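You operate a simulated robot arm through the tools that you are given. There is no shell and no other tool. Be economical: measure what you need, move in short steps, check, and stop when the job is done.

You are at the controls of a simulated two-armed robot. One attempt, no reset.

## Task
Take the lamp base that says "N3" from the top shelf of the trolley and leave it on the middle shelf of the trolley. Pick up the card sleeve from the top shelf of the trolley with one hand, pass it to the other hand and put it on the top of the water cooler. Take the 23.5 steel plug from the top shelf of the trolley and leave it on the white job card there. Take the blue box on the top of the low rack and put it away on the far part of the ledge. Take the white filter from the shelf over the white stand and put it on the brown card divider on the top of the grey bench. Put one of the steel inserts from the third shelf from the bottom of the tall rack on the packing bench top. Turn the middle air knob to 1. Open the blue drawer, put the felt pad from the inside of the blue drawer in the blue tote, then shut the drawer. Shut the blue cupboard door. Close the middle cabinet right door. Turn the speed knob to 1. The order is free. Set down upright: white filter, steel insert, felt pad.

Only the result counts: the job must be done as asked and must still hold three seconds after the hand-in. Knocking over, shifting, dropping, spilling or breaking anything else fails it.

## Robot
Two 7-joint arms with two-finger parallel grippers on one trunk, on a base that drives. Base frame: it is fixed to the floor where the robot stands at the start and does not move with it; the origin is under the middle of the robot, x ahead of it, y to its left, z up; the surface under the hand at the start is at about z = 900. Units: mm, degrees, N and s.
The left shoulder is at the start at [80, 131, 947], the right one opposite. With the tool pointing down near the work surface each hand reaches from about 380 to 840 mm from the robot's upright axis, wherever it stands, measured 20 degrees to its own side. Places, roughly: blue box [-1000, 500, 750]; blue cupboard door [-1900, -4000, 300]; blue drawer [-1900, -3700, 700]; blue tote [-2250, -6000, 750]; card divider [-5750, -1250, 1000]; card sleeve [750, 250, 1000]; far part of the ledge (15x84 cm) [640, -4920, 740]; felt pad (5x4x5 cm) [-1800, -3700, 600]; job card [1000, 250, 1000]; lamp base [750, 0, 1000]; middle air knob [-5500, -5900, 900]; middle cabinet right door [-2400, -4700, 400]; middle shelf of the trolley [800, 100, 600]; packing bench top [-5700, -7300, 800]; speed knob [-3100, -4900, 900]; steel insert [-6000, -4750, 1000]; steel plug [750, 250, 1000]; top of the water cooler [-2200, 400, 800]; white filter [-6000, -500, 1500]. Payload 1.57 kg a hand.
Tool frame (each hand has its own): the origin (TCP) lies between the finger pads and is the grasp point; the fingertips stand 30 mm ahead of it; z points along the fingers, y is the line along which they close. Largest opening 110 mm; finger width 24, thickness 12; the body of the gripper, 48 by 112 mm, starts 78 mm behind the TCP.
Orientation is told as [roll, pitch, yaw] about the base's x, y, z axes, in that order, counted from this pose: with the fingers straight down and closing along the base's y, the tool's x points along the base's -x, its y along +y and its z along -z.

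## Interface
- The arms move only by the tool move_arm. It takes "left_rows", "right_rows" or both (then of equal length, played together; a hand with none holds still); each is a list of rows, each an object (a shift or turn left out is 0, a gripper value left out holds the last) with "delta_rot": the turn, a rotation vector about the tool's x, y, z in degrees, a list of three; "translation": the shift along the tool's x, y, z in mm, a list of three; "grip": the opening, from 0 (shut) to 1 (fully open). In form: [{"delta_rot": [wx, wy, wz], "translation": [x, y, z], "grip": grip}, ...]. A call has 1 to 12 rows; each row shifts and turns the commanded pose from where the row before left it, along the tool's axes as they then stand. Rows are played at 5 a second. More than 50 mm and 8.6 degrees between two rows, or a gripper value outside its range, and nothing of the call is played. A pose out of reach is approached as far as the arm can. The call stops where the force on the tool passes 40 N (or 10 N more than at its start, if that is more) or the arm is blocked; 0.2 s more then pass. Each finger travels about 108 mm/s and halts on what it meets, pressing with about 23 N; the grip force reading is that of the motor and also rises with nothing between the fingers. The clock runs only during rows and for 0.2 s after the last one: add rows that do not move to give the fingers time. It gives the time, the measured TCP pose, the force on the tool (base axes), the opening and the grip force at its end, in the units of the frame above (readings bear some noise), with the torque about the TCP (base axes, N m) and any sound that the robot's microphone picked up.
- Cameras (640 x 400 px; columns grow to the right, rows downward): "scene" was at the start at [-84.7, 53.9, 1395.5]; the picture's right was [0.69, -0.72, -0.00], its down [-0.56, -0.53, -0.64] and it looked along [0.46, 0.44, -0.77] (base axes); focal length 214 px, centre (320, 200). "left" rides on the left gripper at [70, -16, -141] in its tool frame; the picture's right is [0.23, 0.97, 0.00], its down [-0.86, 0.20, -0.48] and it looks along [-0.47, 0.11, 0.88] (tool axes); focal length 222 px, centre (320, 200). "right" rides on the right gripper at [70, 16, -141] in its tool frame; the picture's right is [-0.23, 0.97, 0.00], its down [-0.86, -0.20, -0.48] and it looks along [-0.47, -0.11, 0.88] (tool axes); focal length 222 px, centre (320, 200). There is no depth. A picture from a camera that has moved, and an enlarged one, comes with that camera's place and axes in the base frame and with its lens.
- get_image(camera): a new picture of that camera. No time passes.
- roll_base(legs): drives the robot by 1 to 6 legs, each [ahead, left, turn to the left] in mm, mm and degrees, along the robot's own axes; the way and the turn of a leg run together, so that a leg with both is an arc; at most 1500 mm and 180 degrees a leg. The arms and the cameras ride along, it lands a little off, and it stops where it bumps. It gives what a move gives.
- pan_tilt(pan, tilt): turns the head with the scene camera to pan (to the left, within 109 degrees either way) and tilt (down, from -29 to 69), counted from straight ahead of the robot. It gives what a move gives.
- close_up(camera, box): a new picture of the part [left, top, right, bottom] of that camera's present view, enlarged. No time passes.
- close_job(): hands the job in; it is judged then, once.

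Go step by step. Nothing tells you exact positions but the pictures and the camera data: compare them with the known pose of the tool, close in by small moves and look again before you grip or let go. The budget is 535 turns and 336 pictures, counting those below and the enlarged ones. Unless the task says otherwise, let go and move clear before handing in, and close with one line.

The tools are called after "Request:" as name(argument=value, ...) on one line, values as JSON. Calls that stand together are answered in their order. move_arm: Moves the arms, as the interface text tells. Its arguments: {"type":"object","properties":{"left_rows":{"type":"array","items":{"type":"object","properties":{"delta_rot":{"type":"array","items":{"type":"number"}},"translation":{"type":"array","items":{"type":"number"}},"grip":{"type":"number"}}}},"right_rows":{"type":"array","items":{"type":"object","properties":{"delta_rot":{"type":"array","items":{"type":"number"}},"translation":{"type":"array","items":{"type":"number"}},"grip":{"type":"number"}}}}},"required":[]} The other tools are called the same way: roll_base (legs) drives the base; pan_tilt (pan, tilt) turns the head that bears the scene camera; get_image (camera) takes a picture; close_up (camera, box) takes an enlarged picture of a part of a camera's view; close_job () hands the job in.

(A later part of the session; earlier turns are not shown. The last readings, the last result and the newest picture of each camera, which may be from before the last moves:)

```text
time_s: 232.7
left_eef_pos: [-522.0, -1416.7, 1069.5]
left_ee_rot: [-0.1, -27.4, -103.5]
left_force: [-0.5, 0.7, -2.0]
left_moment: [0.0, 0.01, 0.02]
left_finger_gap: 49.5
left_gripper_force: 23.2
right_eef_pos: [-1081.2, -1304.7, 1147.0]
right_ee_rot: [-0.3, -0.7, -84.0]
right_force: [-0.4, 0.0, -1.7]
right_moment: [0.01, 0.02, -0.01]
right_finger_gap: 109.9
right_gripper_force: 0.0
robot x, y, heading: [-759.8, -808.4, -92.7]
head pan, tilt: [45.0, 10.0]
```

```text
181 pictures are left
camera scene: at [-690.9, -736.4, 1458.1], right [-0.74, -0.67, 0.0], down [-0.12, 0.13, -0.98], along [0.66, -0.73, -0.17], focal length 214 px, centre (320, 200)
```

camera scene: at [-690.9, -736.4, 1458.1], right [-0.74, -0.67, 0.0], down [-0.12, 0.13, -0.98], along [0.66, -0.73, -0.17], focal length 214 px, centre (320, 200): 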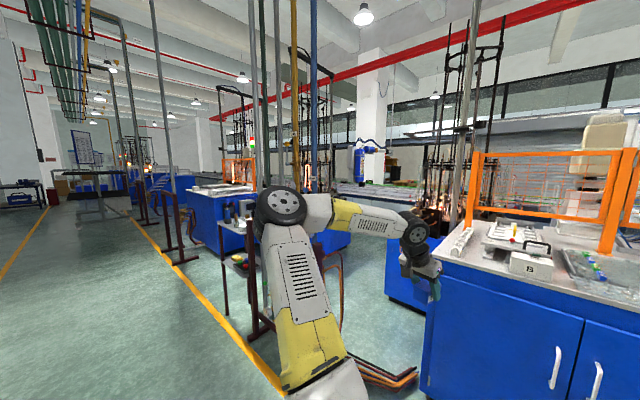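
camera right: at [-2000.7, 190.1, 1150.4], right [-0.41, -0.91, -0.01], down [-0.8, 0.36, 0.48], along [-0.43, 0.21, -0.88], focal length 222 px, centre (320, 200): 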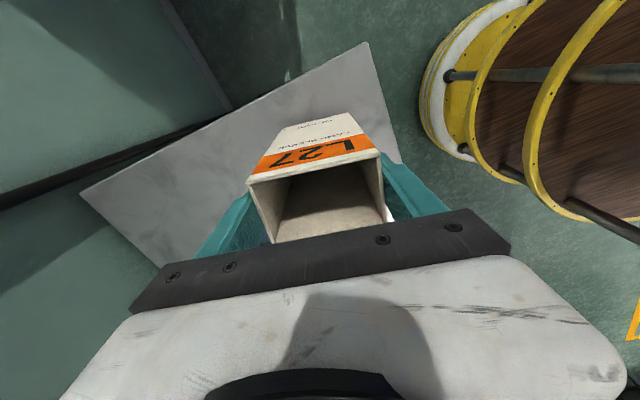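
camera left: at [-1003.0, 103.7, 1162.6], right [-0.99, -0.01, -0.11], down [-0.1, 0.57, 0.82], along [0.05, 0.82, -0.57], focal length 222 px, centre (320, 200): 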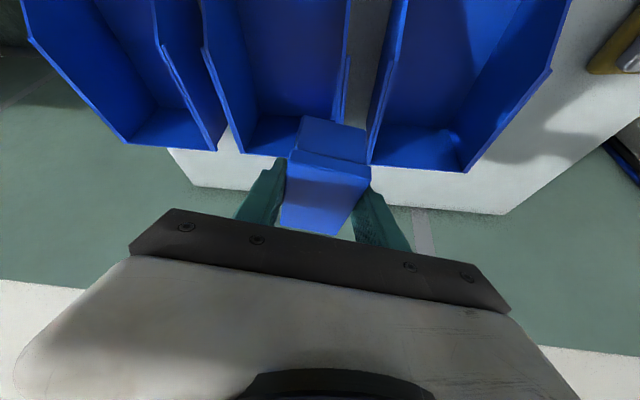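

I see the layout: the machine row is to the south, with an open passage at the west end. I drive west first.

Request:
roll_base(legs=[[0, 0, -87], [1500, 0, 0], [1300, 0, 0]])

Request:
pan_tilt(pan=70, tilt=10)

Request:
get_image(camera="scene")

Request:
pan_tilt(pan=0, tilt=10)

Request:
get_image(camera="scene")

```text
time_s: 249.8
left_eef_pos: [-4116.5, -1115.3, 1069.2]
left_ee_rot: [-0.2, -27.3, 170.0]
left_force: [0.2, 0.4, -2.0]
left_moment: [-0.02, 0.0, -0.03]
left_finger_gap: 49.6
left_gripper_force: 23.4
right_eef_pos: [-4040.1, -552.0, 1146.4]
right_ee_rot: [-0.3, -0.7, -170.5]
right_force: [-0.3, -0.1, -0.2]
right_moment: [-0.02, 0.01, -0.01]
right_finger_gap: 110.1
right_gripper_force: 0.0
robot x, y, heading: [-3520.6, -844.6, -178.8]
head pan, tilt: [45.0, 10.0]
```

```text
time_s: 250.7
left_eef_pos: [-4117.4, -1116.5, 1069.7]
left_ee_rot: [-0.1, -27.3, 170.0]
left_force: [0.5, 0.3, -1.7]
left_moment: [0.01, 0.01, 0.01]
left_finger_gap: 49.7
left_gripper_force: 22.7
right_eef_pos: [-4038.9, -551.7, 1146.4]
right_ee_rot: [-0.4, -0.7, -170.4]
right_force: [0.9, 0.3, -0.4]
right_moment: [-0.01, 0.02, 0.01]
right_finger_gap: 110.1
right_gripper_force: 0.1
robot x, y, heading: [-3523.2, -841.6, -179.1]
head pan, tilt: [70.0, 10.0]
```

```text
180 pictures are left
camera scene: at [-3414.9, -926.6, 1458.1], right [-0.94, 0.33, 0.0], down [0.06, 0.16, -0.98], along [-0.32, -0.93, -0.17], focal length 214 px, centre (320, 200)
```

scene: 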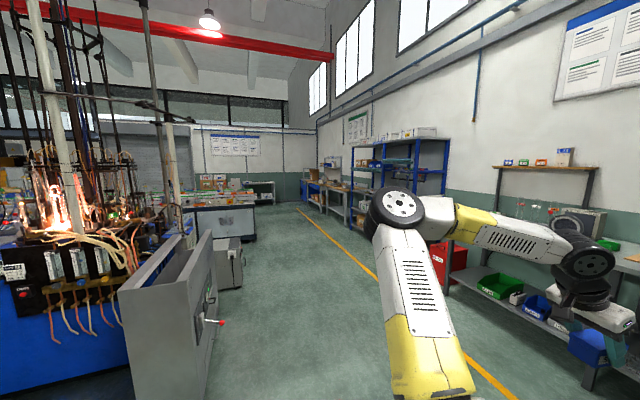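

```text
time_s: 252.1
left_eef_pos: [-4117.0, -1115.9, 1069.7]
left_ee_rot: [-0.1, -27.4, 170.0]
left_force: [-0.6, -0.5, -1.9]
left_moment: [0.01, -0.02, 0.01]
left_finger_gap: 50.0
left_gripper_force: 22.9
right_eef_pos: [-4040.0, -551.6, 1145.9]
right_ee_rot: [-0.2, -0.7, -170.6]
right_force: [0.0, 0.4, -0.1]
right_moment: [-0.02, -0.02, -0.01]
right_finger_gap: 109.9
right_gripper_force: 0.2
robot x, y, heading: [-3521.9, -837.1, -179.2]
head pan, tilt: [0.0, 10.0]
```

```text
179 pictures are left
camera scene: at [-3477.4, -840.3, 1458.0], right [-0.02, 1.0, 0.0], down [0.17, 0.0, -0.98], along [-0.98, -0.02, -0.17], focal length 214 px, centre (320, 200)
```

scene: 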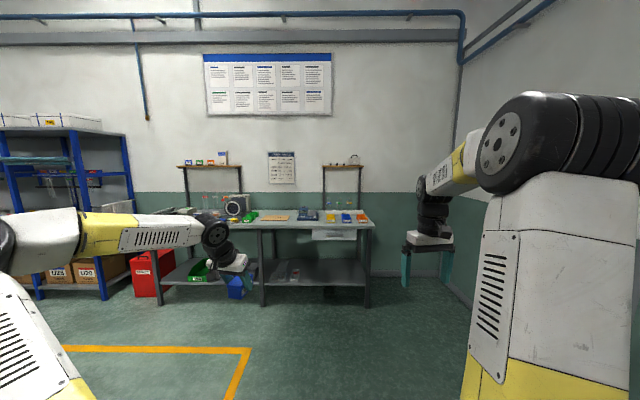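

The grey bench with the small shelves is ahead, so with the right hand free I'll do the white filter first. I drive closer to look.

Request:
roll_base(legs=[[1250, 60, -1]])

Request:
pan_tilt(pan=0, tilt=5)

Request:
get_image(camera="scene")

Request:
close_up(camera="scene", box=[140, 90, 420, 270])

```text
time_s: 258.5
left_eef_pos: [-5399.8, -1166.2, 1068.3]
left_ee_rot: [0.0, -27.3, 168.5]
left_force: [-0.4, 1.0, -1.8]
left_moment: [-0.01, -0.01, 0.0]
left_finger_gap: 49.6
left_gripper_force: 23.3
right_eef_pos: [-5310.1, -603.1, 1146.0]
right_ee_rot: [-0.3, -0.7, -172.0]
right_force: [0.5, -0.3, 0.5]
right_moment: [-0.03, 0.02, 0.02]
right_finger_gap: 110.0
right_gripper_force: 0.1
robot x, y, heading: [-4803.7, -904.4, 179.6]
head pan, tilt: [0.0, 10.0]
```

```text
time_s: 259.2
left_eef_pos: [-5400.5, -1165.2, 1067.8]
left_ee_rot: [-0.1, -27.4, 168.5]
left_force: [-0.3, -1.0, -1.6]
left_moment: [0.04, -0.01, -0.02]
left_finger_gap: 49.8
left_gripper_force: 22.7
right_eef_pos: [-5309.5, -604.0, 1145.7]
right_ee_rot: [-0.4, -0.6, -172.0]
right_force: [-1.1, 0.4, 0.4]
right_moment: [0.01, 0.01, 0.01]
right_finger_gap: 110.0
right_gripper_force: 0.1
robot x, y, heading: [-4800.9, -906.9, 179.4]
head pan, tilt: [0.0, 5.0]
```

```text
178 pictures are left
camera scene: at [-4753.0, -905.7, 1466.1], right [0.01, 1.0, 0.0], down [0.09, 0.0, -1.0], along [-1.0, 0.01, -0.09], focal length 214 px, centre (320, 200)
```

scene: 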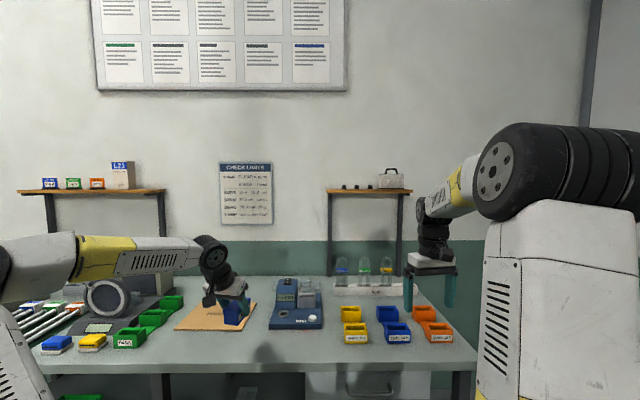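

```text
2.22 times, centred on (280, 180) of scene
camera zoom: at [-4753.0, -905.7, 1466.1], right [0.01, 1.0, 0.0], down [0.09, 0.0, -1.0], along [-1.0, 0.01, -0.09], focal length 477 px, centre (409, 244)
```

zoom: 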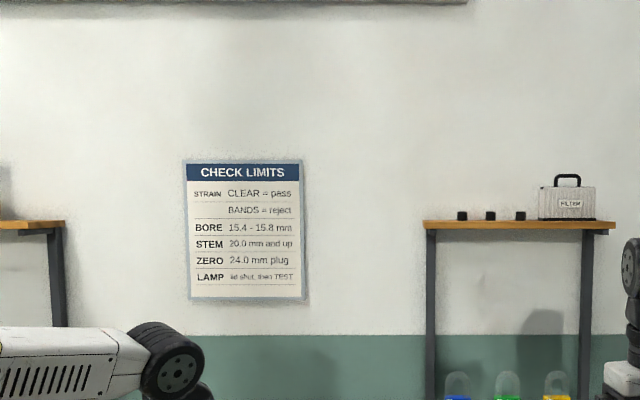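

Request:
roll_base(legs=[[280, -90, 0]])

Request:
pan_tilt(pan=-15, tilt=10)

Request:
get_image(camera="scene")

Request:
get_image(camera="right")

Request:
get_image(camera="left")

```text
time_s: 261.1
left_eef_pos: [-5667.5, -1080.3, 1070.3]
left_ee_rot: [-0.3, -27.4, 169.2]
left_force: [-0.1, 0.6, -3.0]
left_moment: [-0.01, 0.03, -0.01]
left_finger_gap: 49.9
left_gripper_force: 23.3
right_eef_pos: [-5582.4, -518.1, 1147.4]
right_ee_rot: [-0.3, -0.7, -171.3]
right_force: [-0.3, 0.0, 0.0]
right_moment: [-0.02, -0.01, -0.04]
right_finger_gap: 109.9
right_gripper_force: 0.0
robot x, y, heading: [-5070.9, -812.4, -180.2]
head pan, tilt: [0.0, 5.0]
```

```text
time_s: 261.9
left_eef_pos: [-5666.6, -1080.3, 1069.6]
left_ee_rot: [0.0, -27.4, 169.2]
left_force: [-0.8, 0.1, -1.8]
left_moment: [0.0, 0.01, 0.0]
left_finger_gap: 49.7
left_gripper_force: 23.2
right_eef_pos: [-5583.2, -518.2, 1146.5]
right_ee_rot: [-0.4, -0.6, -171.3]
right_force: [-0.2, -0.4, 0.4]
right_moment: [0.01, 0.01, -0.01]
right_finger_gap: 110.3
right_gripper_force: 0.1
robot x, y, heading: [-5068.0, -816.6, -179.6]
head pan, tilt: [-15.0, 10.0]
```

```text
176 pictures are left
camera scene: at [-5020.6, -790.3, 1458.1], right [0.26, 0.97, 0.0], down [0.17, -0.04, -0.98], along [-0.95, 0.25, -0.17], focal length 214 px, centre (320, 200)
```

scene: 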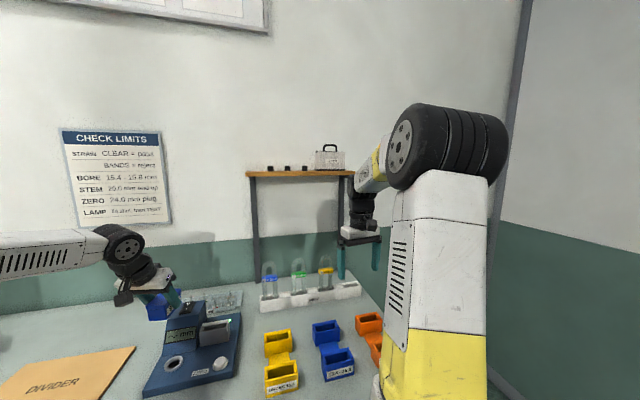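

```text
175 pictures are left
camera right: at [-5508.6, -524.4, 1286.6], right [-0.08, -1.0, 0.0], down [-0.87, 0.07, 0.49], along [-0.49, 0.04, -0.87], focal length 222 px, centre (320, 200)
```

right: 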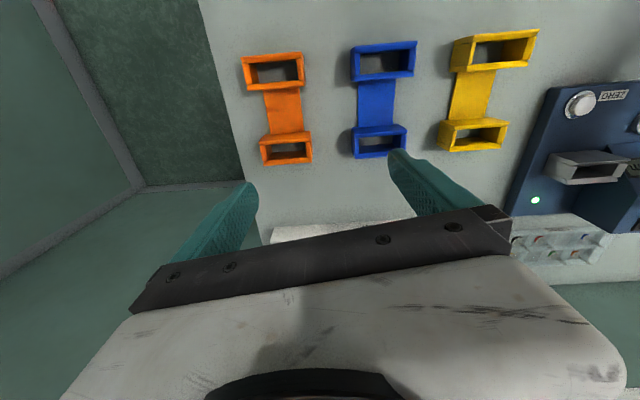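

```text
174 pictures are left
camera left: at [-5538.2, -1089.5, 1163.3], right [0.01, -0.99, -0.11], down [-0.57, -0.1, 0.82], along [-0.82, 0.05, -0.57], focal length 222 px, centre (320, 200)
```

left: 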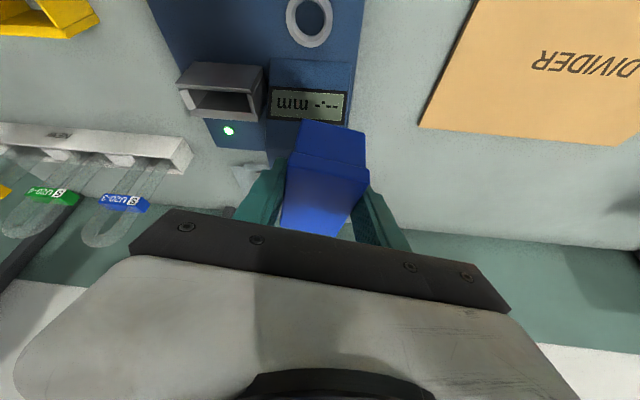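

Request:
close_up(camera="scene", box=[230, 120, 410, 230])

```text
3.56 times, centred on (320, 175) of scene
camera zoom: at [-5020.6, -790.3, 1458.1], right [0.26, 0.97, 0.0], down [0.17, -0.04, -0.98], along [-0.95, 0.25, -0.17], focal length 763 px, centre (320, 289)
```

zoom: 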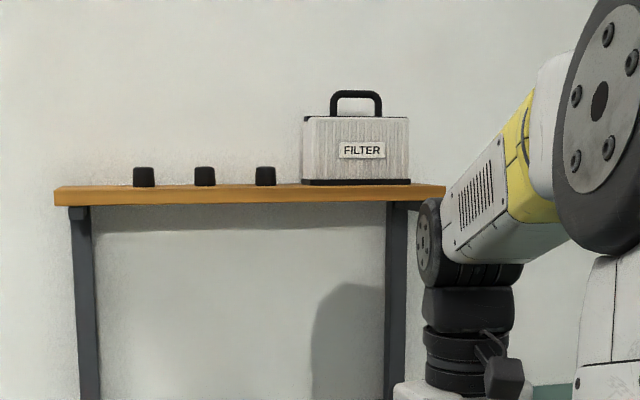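

The filter is about 150 mm wide with a top handle near (-5982,-490,1530), so I'll take it by the handle. I raise the right hand while tilting it to horizontal.

Request:
move_arm(right_rows=[{"translation": [0, 0, -25], "delta_rot": [0, -8, 0]}, {"translation": [-3.5, 0, -24.8], "delta_rot": [0, -8, 0]}, {"translation": [-6.9, 0, -24], "delta_rot": [0, -8, 0]}, {"translation": [-10.2, 0, -22.8], "delta_rot": [0, -8, 0]}, {"translation": [-13.2, 0, -21.2], "delta_rot": [0, -8, 0]}, {"translation": [-16, 0, -19.2], "delta_rot": [0, -8, 0]}, {"translation": [-18.6, 0, -16.7], "delta_rot": [0, -8, 0]}, {"translation": [-20.7, 0, -14], "delta_rot": [0, -8, 0]}, {"translation": [-22.5, 0, -11], "delta_rot": [0, -8, 0]}, {"translation": [-23.8, 0, -7.7], "delta_rot": [0, -8, 0]}, {"translation": [0, 0, 0]}])

Request:
get_image(camera="scene")

Request:
get_image(camera="right")

```text
time_s: 264.3
left_eef_pos: [-5667.6, -1082.0, 1070.2]
left_ee_rot: [0.0, -27.3, 169.2]
left_force: [0.2, 0.1, -2.0]
left_moment: [-0.01, -0.01, -0.01]
left_finger_gap: 49.7
left_gripper_force: 23.4
right_eef_pos: [-5578.2, -519.1, 1397.9]
right_ee_rot: [-1.9, -80.7, -169.4]
right_force: [-0.3, 0.1, -0.1]
right_moment: [0.0, 0.01, 0.0]
right_finger_gap: 110.3
right_gripper_force: 0.1
robot x, y, heading: [-5069.3, -820.7, -179.9]
head pan, tilt: [-15.0, 10.0]
```

```text
172 pictures are left
camera scene: at [-5020.5, -790.2, 1458.0], right [0.26, 0.97, 0.0], down [0.17, -0.04, -0.98], along [-0.95, 0.25, -0.17], focal length 214 px, centre (320, 200)
```

scene: 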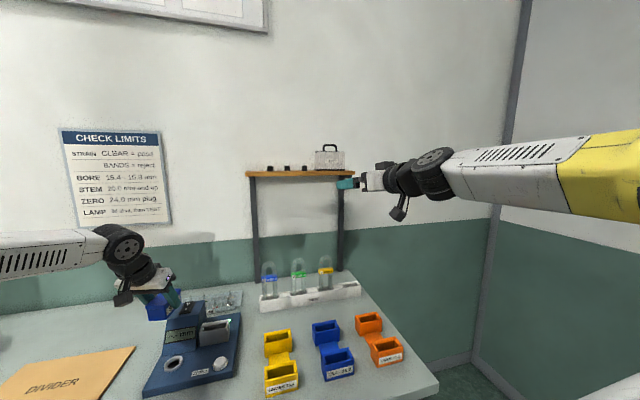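

```text
171 pictures are left
camera right: at [-5426.2, -512.5, 1351.5], right [0.11, -0.97, 0.22], down [0.3, 0.24, 0.92], along [-0.95, -0.04, 0.32], focal length 222 px, centre (320, 200)
```

right: 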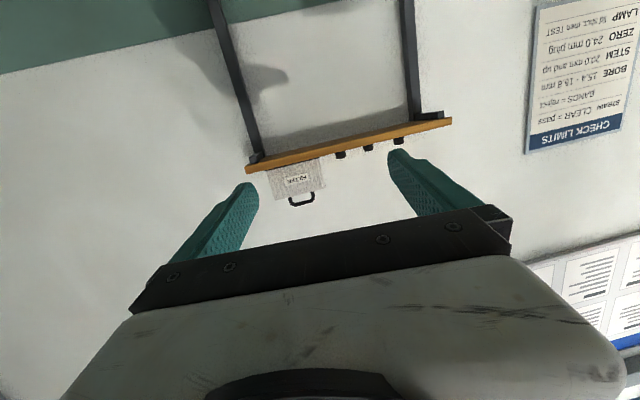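

Request:
pan_tilt(pan=0, tilt=62)

Request:
get_image(camera="scene")

```text
time_s: 265.5
left_eef_pos: [-5667.9, -1080.3, 1069.4]
left_ee_rot: [-0.1, -27.5, 169.2]
left_force: [-0.6, 0.2, -1.4]
left_moment: [0.01, -0.01, 0.01]
left_finger_gap: 49.7
left_gripper_force: 22.7
right_eef_pos: [-5578.6, -519.6, 1397.7]
right_ee_rot: [-1.9, -80.7, -169.5]
right_force: [0.7, 0.1, -0.4]
right_moment: [0.0, -0.02, -0.01]
right_finger_gap: 110.0
right_gripper_force: 0.0
robot x, y, heading: [-5071.8, -820.4, -179.9]
head pan, tilt: [0.0, 62.0]
```

```text
170 pictures are left
camera scene: at [-4995.0, -814.2, 1381.4], right [0.0, 1.0, 0.0], down [0.88, 0.0, -0.47], along [-0.47, 0.0, -0.88], focal length 214 px, centre (320, 200)
```

scene: 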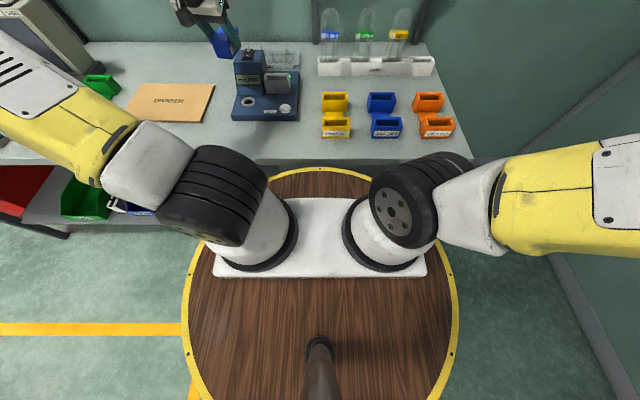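

Request:
move_arm(right_rows=[{"delta_rot": [0, 0, -8.2]}, {"delta_rot": [0, 0, -8.2]}, {"delta_rot": [0, 0, -8.2]}, {"delta_rot": [0, 0, -8.2]}, {"delta_rot": [0, 0, -8.2]}, {"delta_rot": [0, 0, -8.2]}, {"delta_rot": [0, 0, -8.2]}, {"delta_rot": [0, 0, -8.2]}, {"delta_rot": [0, 0, -8.2]}, {"delta_rot": [0, 0, -8.2]}, {"delta_rot": [0, 0, -8.0]}, {"translation": [0, 0, 0]}])

Request:
pan_tilt(pan=-15, tilt=10)

Request:
get_image(camera="scene")

Request:
get_image(camera="right")

```text
time_s: 268.1
left_eef_pos: [-5667.2, -1080.2, 1070.0]
left_ee_rot: [-0.1, -27.4, 169.2]
left_force: [-0.2, 0.6, -1.8]
left_moment: [0.03, 0.01, -0.02]
left_finger_gap: 49.6
left_gripper_force: 22.7
right_eef_pos: [-5579.7, -519.0, 1396.2]
right_ee_rot: [-80.7, 0.5, -81.2]
right_force: [-0.7, 0.2, 0.4]
right_moment: [-0.02, -0.02, -0.01]
right_finger_gap: 110.0
right_gripper_force: 0.1
robot x, y, heading: [-5067.0, -814.5, -180.0]
head pan, tilt: [0.0, 62.0]
```

```text
time_s: 269.3
left_eef_pos: [-5666.9, -1081.6, 1071.1]
left_ee_rot: [-0.2, -27.4, 169.2]
left_force: [-0.1, 0.5, -1.2]
left_moment: [0.05, -0.01, -0.02]
left_finger_gap: 49.8
left_gripper_force: 23.1
right_eef_pos: [-5579.7, -520.5, 1397.8]
right_ee_rot: [-80.7, 0.3, -81.4]
right_force: [0.4, 0.8, 0.6]
right_moment: [-0.02, -0.02, 0.01]
right_finger_gap: 110.0
right_gripper_force: 0.1
robot x, y, heading: [-5070.7, -815.6, -179.7]
head pan, tilt: [-15.0, 10.0]
```

```text
169 pictures are left
camera scene: at [-5020.5, -790.2, 1458.0], right [0.26, 0.97, 0.0], down [0.17, -0.04, -0.98], along [-0.95, 0.25, -0.17], focal length 214 px, centre (320, 200)
```

scene: 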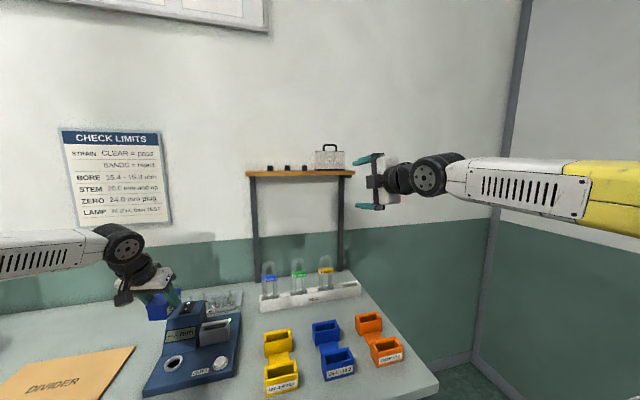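

```text
168 pictures are left
camera right: at [-5448.4, -429.2, 1403.9], right [0.19, -0.2, -0.96], down [0.56, -0.78, 0.27], along [-0.8, -0.59, -0.04], focal length 222 px, centre (320, 200)
```

right: 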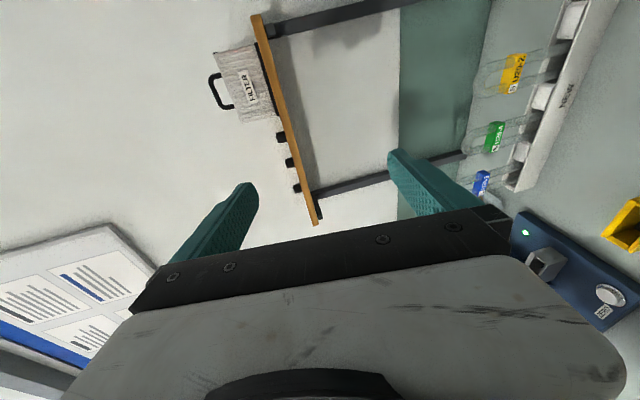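

Request:
move_arm(right_rows=[{"delta_rot": [4.6, 0, 0], "grip": 0.4}, {"delta_rot": [4.6, 0, 0]}, {"translation": [11.6, -17.6, 38.1]}, {"translation": [11.6, -17.6, 38.1]}, {"translation": [11.6, -17.6, 38.1]}, {"translation": [11.6, -17.6, 38.1]}, {"translation": [11.6, -17.6, 38.1]}, {"translation": [11.6, -17.6, 38.1]}, {"translation": [0, 0, 0]}])

Request:
get_image(camera="right")

Request:
close_up(camera="scene", box=[230, 100, 430, 240])

```text
time_s: 271.3
left_eef_pos: [-5667.5, -1080.5, 1069.1]
left_ee_rot: [-0.1, -27.4, 169.2]
left_force: [0.2, 0.3, -0.7]
left_moment: [-0.01, -0.02, 0.02]
left_finger_gap: 49.8
left_gripper_force: 23.4
right_eef_pos: [-5819.4, -485.3, 1504.6]
right_ee_rot: [-89.8, 0.3, -81.5]
right_force: [0.3, 0.4, 0.5]
right_moment: [0.03, 0.02, -0.05]
right_finger_gap: 44.0
right_gripper_force: 0.0
robot x, y, heading: [-5069.0, -813.8, -180.0]
head pan, tilt: [-15.0, 10.0]
```

```text
167 pictures are left
camera right: at [-5688.9, -395.7, 1487.5], right [0.04, -0.22, -0.98], down [0.6, -0.77, 0.2], along [-0.8, -0.59, 0.1], focal length 222 px, centre (320, 200)
```

right: 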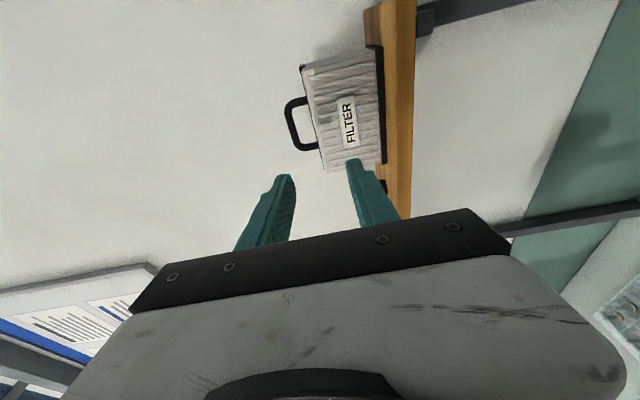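

```text
2.86 times, centred on (330, 170) of scene
camera zoom: at [-5020.6, -790.2, 1458.1], right [0.26, 0.97, 0.0], down [0.17, -0.04, -0.98], along [-0.95, 0.25, -0.17], focal length 613 px, centre (291, 286)
```

zoom: 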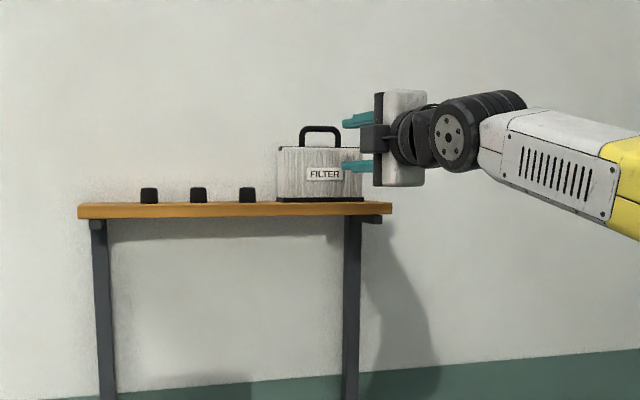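

Request:
move_arm(right_rows=[{"translation": [23, -32, 0], "grip": 0.26}, {"translation": [0, 0, 40]}, {"translation": [0, 0, 40]}, {"translation": [0, 0, 0]}])

Request:
get_image(camera="right")

Request:
close_up(camera="scene", box=[270, 120, 390, 200])

```text
time_s: 272.3
left_eef_pos: [-5666.9, -1081.1, 1068.9]
left_ee_rot: [-0.1, -27.4, 169.2]
left_force: [0.7, -0.2, -1.9]
left_moment: [0.0, 0.03, -0.01]
left_finger_gap: 50.0
left_gripper_force: 23.2
right_eef_pos: [-5886.0, -471.7, 1532.5]
right_ee_rot: [-89.9, 0.4, -81.4]
right_force: [-0.3, 0.3, -0.1]
right_moment: [-0.01, -0.02, 0.0]
right_finger_gap: 28.5
right_gripper_force: 0.0
right hand out of reach, approached as far as the arm can: row 3
robot x, y, heading: [-5070.7, -813.7, -179.7]
head pan, tilt: [-15.0, 10.0]
```

```text
165 pictures are left
camera right: at [-5757.8, -382.8, 1517.2], right [0.04, -0.22, -0.98], down [0.6, -0.77, 0.2], along [-0.8, -0.59, 0.1], focal length 222 px, centre (320, 200)
```

right: 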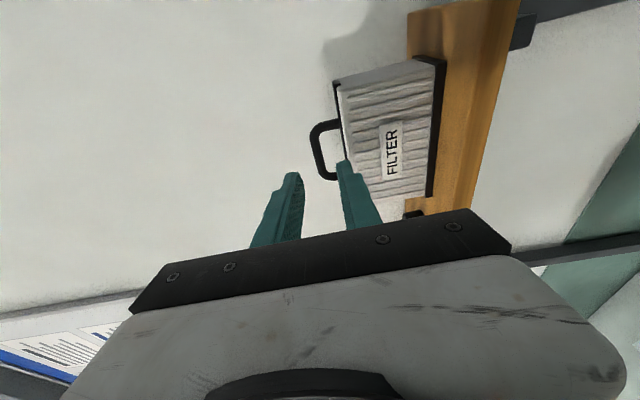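

```text
5.00 times, centred on (330, 160) of scene
camera zoom: at [-5020.4, -790.2, 1458.0], right [0.26, 0.97, 0.0], down [0.17, -0.04, -0.98], along [-0.95, 0.25, -0.17], focal length 1072 px, centre (270, 400)
```

zoom: 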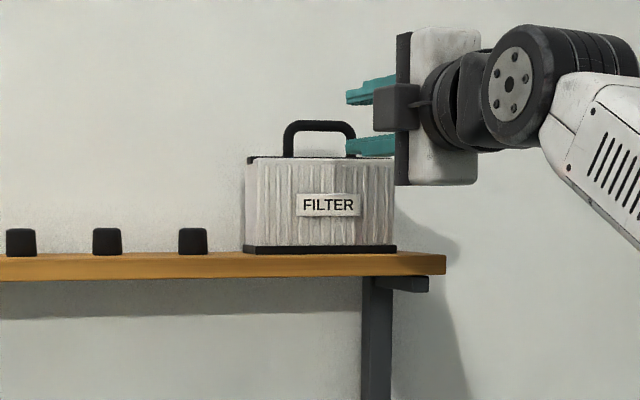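

The filter handle is out of reach over the bench from here; it will be better from the bench's end with a free left hand, so I postpone it. I retract the right hand and go on with the box toward the south area.

Request:
move_arm(right_rows=[{"translation": [0, 0, -45]}, {"translation": [0, 0, -45]}, {"translation": [0, 15, -45]}, {"translation": [0, 30, -38]}, {"translation": [0, 30, -38]}, {"translation": [0, 30, -38]}, {"translation": [0, 0, 0]}])

Request:
move_arm(right_rows=[{"delta_rot": [0, 0, 8.2]}, {"delta_rot": [0, 0, 8.2]}, {"delta_rot": [0, 0, 8.2]}, {"delta_rot": [0, 0, 8.2]}, {"delta_rot": [0, 0, 8.2]}, {"delta_rot": [0, 0, 8.2]}, {"delta_rot": [0, 0, 8.2]}, {"delta_rot": [0, 0, 8.2]}, {"delta_rot": [0, 0, 8.2]}, {"delta_rot": [0, 0, 8.2]}, {"delta_rot": [0, 0, 8.0]}, {"translation": [0, 0, 0]}])

Request:
roll_base(legs=[[-500, 0, 0], [0, 0, 90]])

Request:
pan_tilt(pan=0, tilt=10)

Request:
get_image(camera="scene")

```text
time_s: 273.9
left_eef_pos: [-5667.1, -1080.2, 1070.5]
left_ee_rot: [0.0, -27.5, 169.2]
left_force: [0.0, -0.1, -1.2]
left_moment: [-0.02, -0.07, 0.0]
left_finger_gap: 49.7
left_gripper_force: 22.8
right_eef_pos: [-5640.6, -435.5, 1431.2]
right_ee_rot: [-89.9, 0.3, -81.3]
right_force: [-0.1, 0.1, -0.8]
right_moment: [-0.01, -0.02, 0.03]
right_finger_gap: 28.6
right_gripper_force: 0.0
robot x, y, heading: [-5070.4, -813.8, -180.2]
head pan, tilt: [-15.0, 10.0]
```

```text
time_s: 276.5
left_eef_pos: [-5668.2, -1081.2, 1069.0]
left_ee_rot: [-0.1, -27.5, 169.2]
left_force: [0.0, -0.2, -1.6]
left_moment: [0.03, -0.02, -0.01]
left_finger_gap: 49.7
left_gripper_force: 23.2
right_eef_pos: [-5643.8, -435.4, 1428.9]
right_ee_rot: [-61.0, -89.8, -110.2]
right_force: [-0.1, -0.8, 0.3]
right_moment: [-0.02, -0.04, -0.02]
right_finger_gap: 28.5
right_gripper_force: 0.1
robot x, y, heading: [-5068.9, -813.3, -180.1]
head pan, tilt: [-15.0, 10.0]
```

```text
time_s: 283.4
left_eef_pos: [-4303.7, -1419.4, 1070.1]
left_ee_rot: [-0.1, -27.5, -101.9]
left_force: [0.1, -0.4, -2.1]
left_moment: [0.02, -0.01, 0.01]
left_finger_gap: 49.8
left_gripper_force: 23.1
right_eef_pos: [-4948.2, -1383.7, 1429.5]
right_ee_rot: [-70.7, -89.7, -11.7]
right_force: [-0.3, 0.0, 0.9]
right_moment: [0.06, 0.01, 0.0]
right_finger_gap: 28.5
right_gripper_force: 0.1
robot x, y, heading: [-4555.9, -819.7, -91.0]
head pan, tilt: [-15.0, 10.0]
```

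```text
time_s: 284.1
left_eef_pos: [-4303.4, -1419.5, 1069.6]
left_ee_rot: [-0.1, -27.4, -101.9]
left_force: [0.3, -0.7, -1.2]
left_moment: [0.01, 0.02, -0.06]
left_finger_gap: 49.7
left_gripper_force: 23.0
right_eef_pos: [-4949.3, -1383.7, 1429.8]
right_ee_rot: [-71.0, -89.7, -11.4]
right_force: [-0.1, -0.1, -0.3]
right_moment: [0.03, 0.02, 0.03]
right_finger_gap: 28.5
right_gripper_force: 0.0
robot x, y, heading: [-4557.8, -816.3, -91.0]
head pan, tilt: [0.0, 10.0]
```

```text
163 pictures are left
camera scene: at [-4557.1, -769.9, 1458.0], right [-1.0, 0.02, 0.0], down [0.0, 0.17, -0.98], along [-0.02, -0.98, -0.17], focal length 214 px, centre (320, 200)
```

scene: 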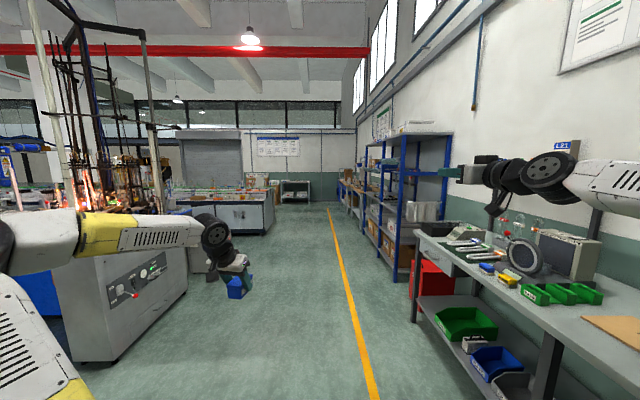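

Request:
move_arm(right_rows=[{"translation": [24, 0, 0], "delta_rot": [0, 8, 0]}, {"translation": [24, 0, 4], "delta_rot": [0, 8, 0]}, {"translation": [23, 0, 9], "delta_rot": [0, 8, 0]}, {"translation": [22, 0, 12], "delta_rot": [0, 8, 0]}, {"translation": [20, 0, 15], "delta_rot": [0, 8, 0]}, {"translation": [18, 0, 18], "delta_rot": [0, 8, 0]}, {"translation": [15, 0, 20], "delta_rot": [0, 8, 0]}, {"translation": [12, 0, 22], "delta_rot": [0, 8, 0]}, {"translation": [9, 0, 23], "delta_rot": [0, 8, 0]}, {"translation": [6, 0, 24], "delta_rot": [0, 8, 0]}, {"translation": [0, 0, 0], "grip": 0.9}])

Request:
roll_base(legs=[[1500, 0, 1], [1100, 0, 0]])

Request:
pan_tilt(pan=60, tilt=10)

Request:
get_image(camera="scene")

Request:
pan_tilt(pan=-20, tilt=10)

Request:
get_image(camera="scene")

```text
time_s: 286.5
left_eef_pos: [-4303.2, -1419.2, 1069.5]
left_ee_rot: [-0.1, -27.4, -102.0]
left_force: [0.2, 0.2, -1.9]
left_moment: [0.0, -0.01, -0.04]
left_finger_gap: 49.7
left_gripper_force: 23.0
right_eef_pos: [-4949.1, -1398.7, 1182.4]
right_ee_rot: [-0.2, -9.9, -82.4]
right_force: [0.2, 1.1, -0.2]
right_moment: [0.0, 0.02, 0.0]
right_finger_gap: 99.5
right_gripper_force: 0.5
robot x, y, heading: [-4557.6, -815.5, -90.9]
head pan, tilt: [0.0, 10.0]
```

```text
time_s: 299.1
left_eef_pos: [-4329.7, -3997.6, 1068.8]
left_ee_rot: [-0.1, -27.5, -101.6]
left_force: [-0.1, 0.4, -1.4]
left_moment: [-0.01, -0.05, 0.02]
left_finger_gap: 49.8
left_gripper_force: 23.6
right_eef_pos: [-4975.6, -3981.3, 1182.3]
right_ee_rot: [-0.3, -9.9, -82.1]
right_force: [0.2, -0.4, 0.0]
right_moment: [0.02, 0.02, 0.0]
right_finger_gap: 98.9
right_gripper_force: 0.0
robot x, y, heading: [-4590.6, -3397.1, -90.7]
head pan, tilt: [0.0, 10.0]
```

```text
time_s: 300.4
left_eef_pos: [-4329.3, -3997.6, 1069.3]
left_ee_rot: [-0.1, -27.4, -101.6]
left_force: [-0.3, -0.3, -1.7]
left_moment: [0.01, 0.02, 0.04]
left_finger_gap: 49.5
left_gripper_force: 22.6
right_eef_pos: [-4975.3, -3981.1, 1181.7]
right_ee_rot: [-0.3, -10.0, -82.0]
right_force: [-0.7, 0.0, 0.4]
right_moment: [0.01, -0.01, -0.01]
right_finger_gap: 99.0
right_gripper_force: 0.1
robot x, y, heading: [-4589.9, -3397.9, -90.6]
head pan, tilt: [60.0, 10.0]
```

```text
162 pictures are left
camera scene: at [-4506.3, -3304.6, 1458.1], right [-0.51, -0.86, 0.0], down [-0.15, 0.09, -0.98], along [0.85, -0.5, -0.17], focal length 214 px, centre (320, 200)
```

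scene: 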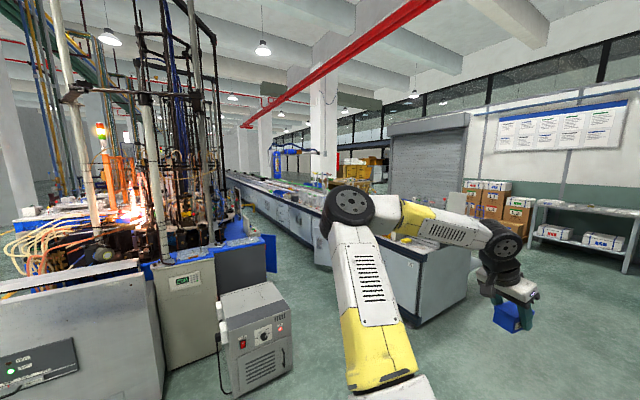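

```text
time_s: 301.9
left_eef_pos: [-4329.6, -3997.8, 1068.3]
left_ee_rot: [-0.2, -27.5, -101.6]
left_force: [0.1, 1.0, -1.4]
left_moment: [-0.01, -0.01, -0.02]
left_finger_gap: 49.4
left_gripper_force: 22.8
right_eef_pos: [-4976.7, -3981.9, 1183.2]
right_ee_rot: [-0.3, -9.9, -82.1]
right_force: [0.8, 0.5, -0.3]
right_moment: [0.01, 0.0, -0.02]
right_finger_gap: 98.7
right_gripper_force: 0.1
robot x, y, heading: [-4585.4, -3399.2, -90.5]
head pan, tilt: [-20.0, 10.0]
```

```text
161 pictures are left
camera scene: at [-4619.0, -3344.1, 1458.1], right [-0.94, 0.35, 0.0], down [0.06, 0.16, -0.98], along [-0.35, -0.92, -0.17], focal length 214 px, centre (320, 200)
```

scene: 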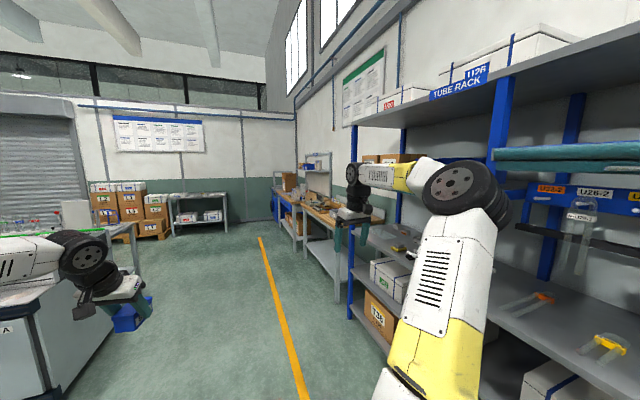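

Request:
roll_base(legs=[[600, 0, 0], [0, 0, 90], [200, 0, 0]])

Request:
pan_tilt(pan=0, tilt=12)

Request:
get_image(camera="scene")

Request:
close_up(camera="scene", box=[220, 120, 480, 280])

```text
time_s: 310.4
left_eef_pos: [-3801.4, -3734.5, 1068.9]
left_ee_rot: [-0.2, -27.4, -11.3]
left_force: [0.6, -0.1, -1.5]
left_moment: [0.02, 0.01, 0.0]
left_finger_gap: 49.5
left_gripper_force: 23.1
right_eef_pos: [-3815.1, -4379.6, 1182.9]
right_ee_rot: [-0.3, -9.9, 8.2]
right_force: [0.6, 0.6, 0.0]
right_moment: [-0.01, 0.01, -0.01]
right_finger_gap: 99.1
right_gripper_force: 0.0
robot x, y, heading: [-4401.1, -3991.7, -0.4]
head pan, tilt: [-20.0, 10.0]
```

```text
time_s: 311.2
left_eef_pos: [-3801.9, -3733.0, 1068.6]
left_ee_rot: [0.0, -27.4, -11.3]
left_force: [0.3, -0.1, -2.3]
left_moment: [-0.03, 0.03, 0.01]
left_finger_gap: 49.7
left_gripper_force: 23.5
right_eef_pos: [-3815.2, -4379.0, 1182.9]
right_ee_rot: [-0.3, -10.0, 8.3]
right_force: [0.2, -0.1, -0.2]
right_moment: [-0.02, 0.01, 0.03]
right_finger_gap: 98.8
right_gripper_force: 0.0
robot x, y, heading: [-4401.1, -3992.8, -0.6]
head pan, tilt: [0.0, 12.0]
```

```text
160 pictures are left
camera scene: at [-4447.2, -3993.1, 1454.8], right [-0.01, -1.0, 0.0], down [-0.21, 0.0, -0.98], along [0.98, -0.01, -0.21], focal length 214 px, centre (320, 200)
```

scene: 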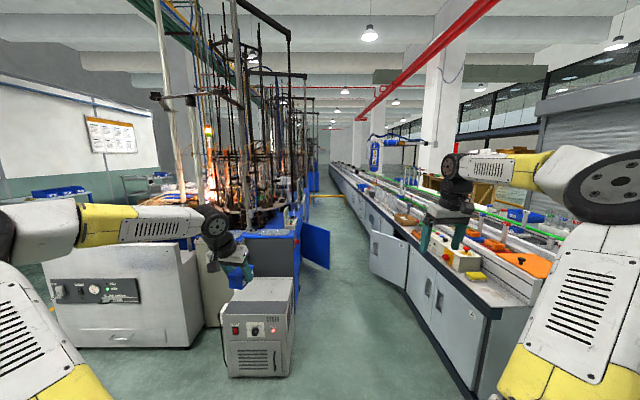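

```text
2.46 times, centred on (350, 200) of scene
camera zoom: at [-4447.2, -3993.1, 1454.8], right [-0.01, -1.0, 0.0], down [-0.21, 0.0, -0.98], along [0.98, -0.01, -0.21], focal length 528 px, centre (246, 200)
```

zoom: 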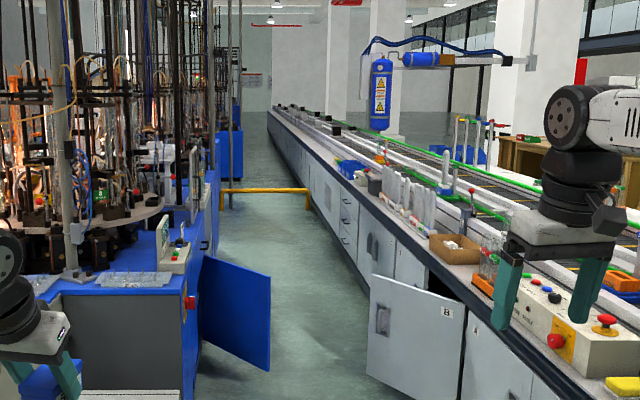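

I see the aisle: blue cupboard door open on the left, grey cabinet door "8" open on the right, and the control panel with the speed knob at the right. I drive up to the aisle mouth.

Request:
roll_base(legs=[[900, -230, 0]])

Request:
pan_tilt(pan=0, tilt=20)

Request:
get_image(camera="scene")

Request:
close_up(camera="scene", box=[200, 110, 460, 300])

```text
time_s: 316.1
left_eef_pos: [-2887.7, -3984.5, 1069.6]
left_ee_rot: [-0.1, -27.5, -12.1]
left_force: [-0.5, 0.7, -1.7]
left_moment: [0.01, 0.0, -0.02]
left_finger_gap: 49.9
left_gripper_force: 23.0
right_eef_pos: [-2910.8, -4631.3, 1183.1]
right_ee_rot: [-0.4, -10.0, 7.4]
right_force: [0.0, 0.0, 0.7]
right_moment: [0.03, -0.01, -0.03]
right_finger_gap: 99.1
right_gripper_force: 0.1
robot x, y, heading: [-3490.0, -4239.4, -1.2]
head pan, tilt: [0.0, 12.0]
```

```text
time_s: 316.8
left_eef_pos: [-2886.8, -3985.7, 1069.2]
left_ee_rot: [-0.1, -27.4, -12.1]
left_force: [1.0, 0.1, -2.2]
left_moment: [0.02, 0.0, -0.03]
left_finger_gap: 49.7
left_gripper_force: 23.2
right_eef_pos: [-2909.5, -4632.2, 1182.5]
right_ee_rot: [-0.2, -9.9, 7.4]
right_force: [0.7, 0.6, -0.2]
right_moment: [0.03, 0.01, 0.0]
right_finger_gap: 99.0
right_gripper_force: 0.2
robot x, y, heading: [-3490.3, -4236.4, -1.0]
head pan, tilt: [0.0, 20.0]
```

```text
158 pictures are left
camera scene: at [-3536.8, -4236.3, 1441.8], right [-0.02, -1.0, 0.0], down [-0.34, 0.01, -0.94], along [0.94, -0.02, -0.34], focal length 214 px, centre (320, 200)
```

scene: 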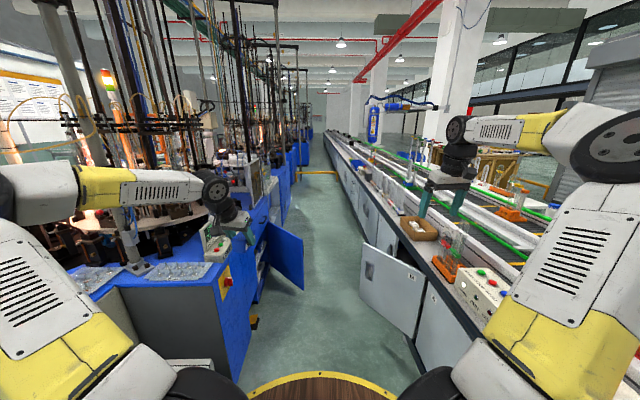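

```text
2.11 times, centred on (330, 205) of scene
camera zoom: at [-3536.8, -4236.3, 1441.8], right [-0.02, -1.0, 0.0], down [-0.34, 0.01, -0.94], along [0.94, -0.02, -0.34], focal length 452 px, centre (299, 190)
```

zoom: 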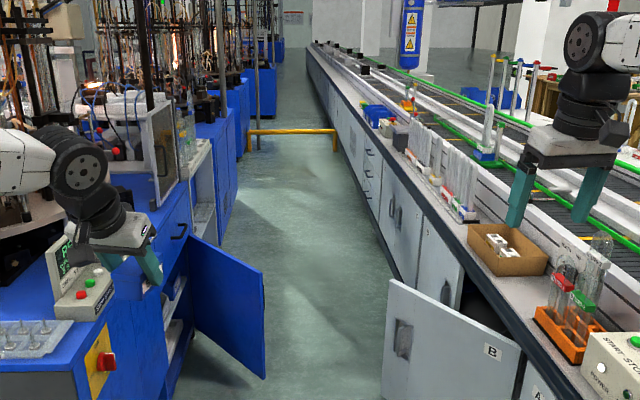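

Request:
roll_base(legs=[[500, -60, 1]])

Request:
pan_tilt(pan=-45, tilt=35)

Request:
get_image(camera="scene")

Request:
get_image(camera="right")

```text
time_s: 319.8
left_eef_pos: [-2388.7, -4042.7, 1070.0]
left_ee_rot: [-0.1, -27.4, -11.2]
left_force: [0.5, -0.1, -0.9]
left_moment: [-0.01, -0.02, 0.02]
left_finger_gap: 49.8
left_gripper_force: 22.7
right_eef_pos: [-2402.4, -4689.8, 1182.4]
right_ee_rot: [-0.2, -9.9, 8.2]
right_force: [0.3, -0.3, 0.7]
right_moment: [0.0, 0.01, 0.02]
right_finger_gap: 98.9
right_gripper_force: 0.1
robot x, y, heading: [-2990.0, -4303.1, -0.4]
head pan, tilt: [0.0, 20.0]
```

```text
time_s: 320.9
left_eef_pos: [-2389.9, -4042.7, 1070.0]
left_ee_rot: [-0.1, -27.4, -11.2]
left_force: [0.3, 0.5, -1.3]
left_moment: [0.03, -0.01, -0.03]
left_finger_gap: 49.8
left_gripper_force: 23.1
right_eef_pos: [-2402.9, -4688.7, 1182.6]
right_ee_rot: [-0.3, -9.9, 8.3]
right_force: [-0.4, 0.1, -0.7]
right_moment: [-0.01, 0.0, -0.02]
right_finger_gap: 99.1
right_gripper_force: 0.0
robot x, y, heading: [-2985.4, -4306.2, -0.0]
head pan, tilt: [-45.0, 35.0]
```

```text
156 pictures are left
camera scene: at [-3065.7, -4366.1, 1417.9], right [-0.71, -0.7, 0.0], down [-0.4, 0.41, -0.82], along [0.58, -0.58, -0.57], focal length 214 px, centre (320, 200)
```

scene: 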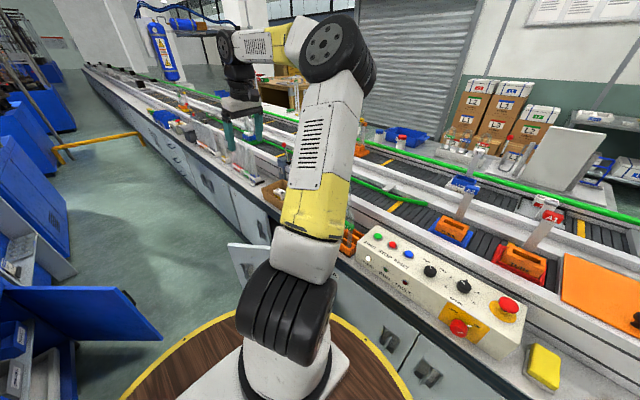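

```text
155 pictures are left
camera right: at [-2495.7, -4686.2, 1309.9], right [0.08, 1.0, 0.03], down [0.78, -0.08, 0.62], along [0.62, -0.02, -0.78], focal length 222 px, centre (320, 200)
```

right: 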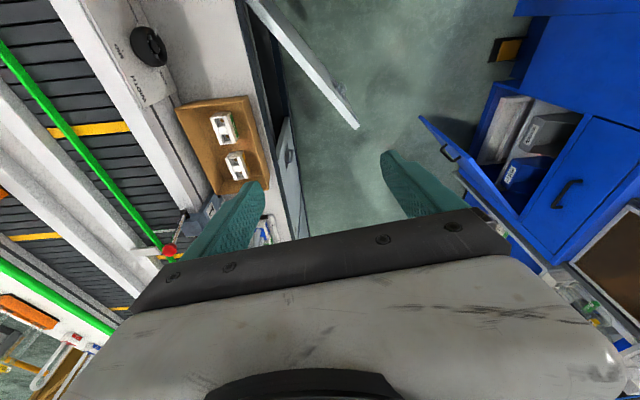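

Request:
close_up(camera="scene", box=[340, 210, 560, 380])

Request:
close_up(camera="right", box=[200, 0, 640, 240])

```text
2.35 times, centred on (450, 295) of scene
camera zoom: at [-3065.7, -4366.1, 1417.9], right [-0.71, -0.7, 0.0], down [-0.4, 0.41, -0.82], along [0.58, -0.58, -0.57], focal length 505 px, centre (14, -24)
```

zoom: 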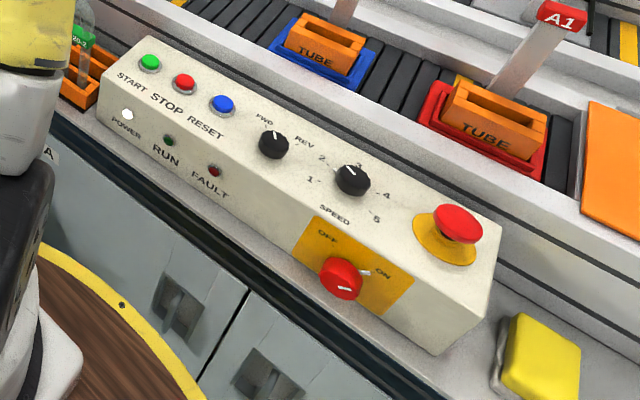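

```text
1.45 times, centred on (420, 120) of right
camera zoom: at [-2495.7, -4686.2, 1309.9], right [0.08, 1.0, 0.03], down [0.78, -0.08, 0.62], along [0.62, -0.02, -0.78], focal length 323 px, centre (174, 316)
```

zoom: 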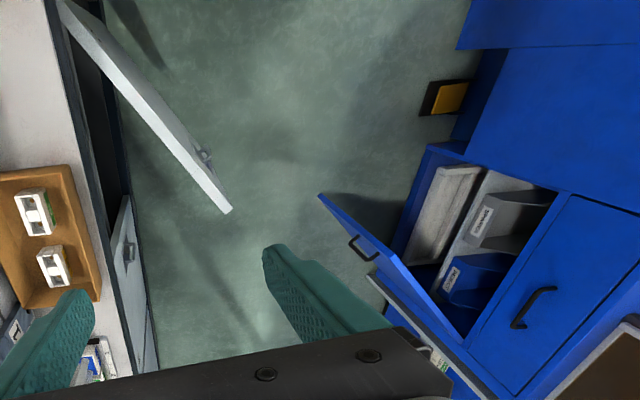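

I see the speed panel to my right (knob between 2 and 3, marks 1–5). I turn south to face it.

Request:
roll_base(legs=[[-150, 60, 0], [0, 0, -90]])

Request:
pan_tilt(pan=-5, tilt=45)

Request:
get_image(camera="scene")

Request:
close_up(camera="scene", box=[240, 80, 440, 220])

```text
time_s: 326.1
left_eef_pos: [-2867.9, -4841.3, 1070.5]
left_ee_rot: [-0.1, -27.4, -100.9]
left_force: [0.5, -0.8, -2.1]
left_moment: [0.02, 0.03, 0.01]
left_finger_gap: 49.6
left_gripper_force: 23.4
right_eef_pos: [-3516.0, -4831.1, 1182.4]
right_ee_rot: [-0.3, -10.0, -81.4]
right_force: [-0.7, -0.5, 0.2]
right_moment: [0.02, -0.01, 0.01]
right_finger_gap: 99.2
right_gripper_force: 0.1
robot x, y, heading: [-3136.6, -4242.1, -90.0]
head pan, tilt: [-45.0, 35.0]
```

```text
time_s: 327.2
left_eef_pos: [-2868.4, -4840.4, 1069.0]
left_ee_rot: [-0.2, -27.2, -100.9]
left_force: [-0.1, 0.7, -1.5]
left_moment: [-0.01, 0.0, -0.03]
left_finger_gap: 49.8
left_gripper_force: 23.5
right_eef_pos: [-3516.3, -4831.5, 1183.3]
right_ee_rot: [-0.3, -9.9, -81.4]
right_force: [0.6, -0.1, 0.3]
right_moment: [-0.02, -0.02, -0.01]
right_finger_gap: 99.1
right_gripper_force: 0.0
robot x, y, heading: [-3134.9, -4245.0, -90.3]
head pan, tilt: [-5.0, 45.0]
```

```text
152 pictures are left
camera scene: at [-3141.7, -4183.2, 1403.1], right [-1.0, 0.09, 0.0], down [0.06, 0.7, -0.71], along [-0.06, -0.7, -0.71], focal length 214 px, centre (320, 200)
```

scene: 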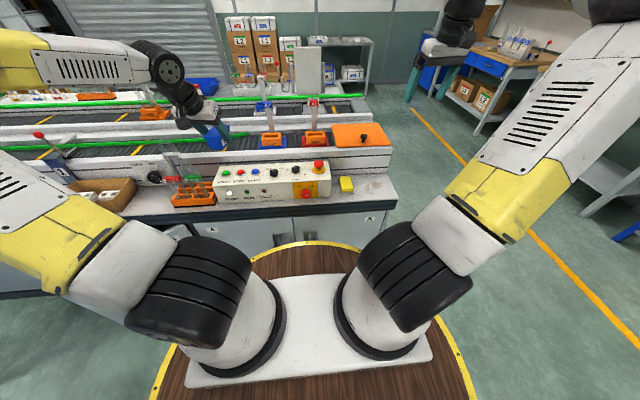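

```text
2.86 times, centred on (340, 150) of scene
camera zoom: at [-3141.7, -4183.2, 1403.1], right [-1.0, 0.09, 0.0], down [0.06, 0.7, -0.71], along [-0.06, -0.7, -0.71], focal length 613 px, centre (263, 343)
```

zoom: 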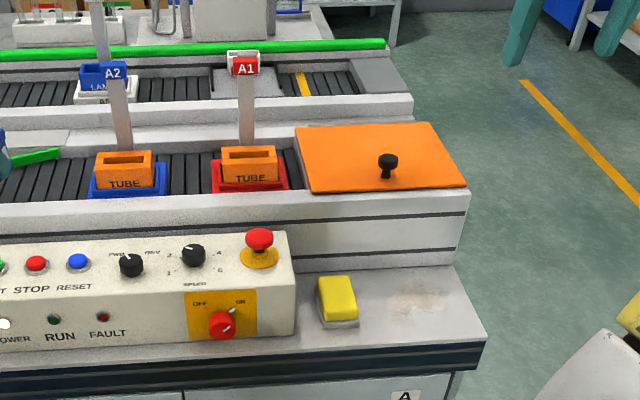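

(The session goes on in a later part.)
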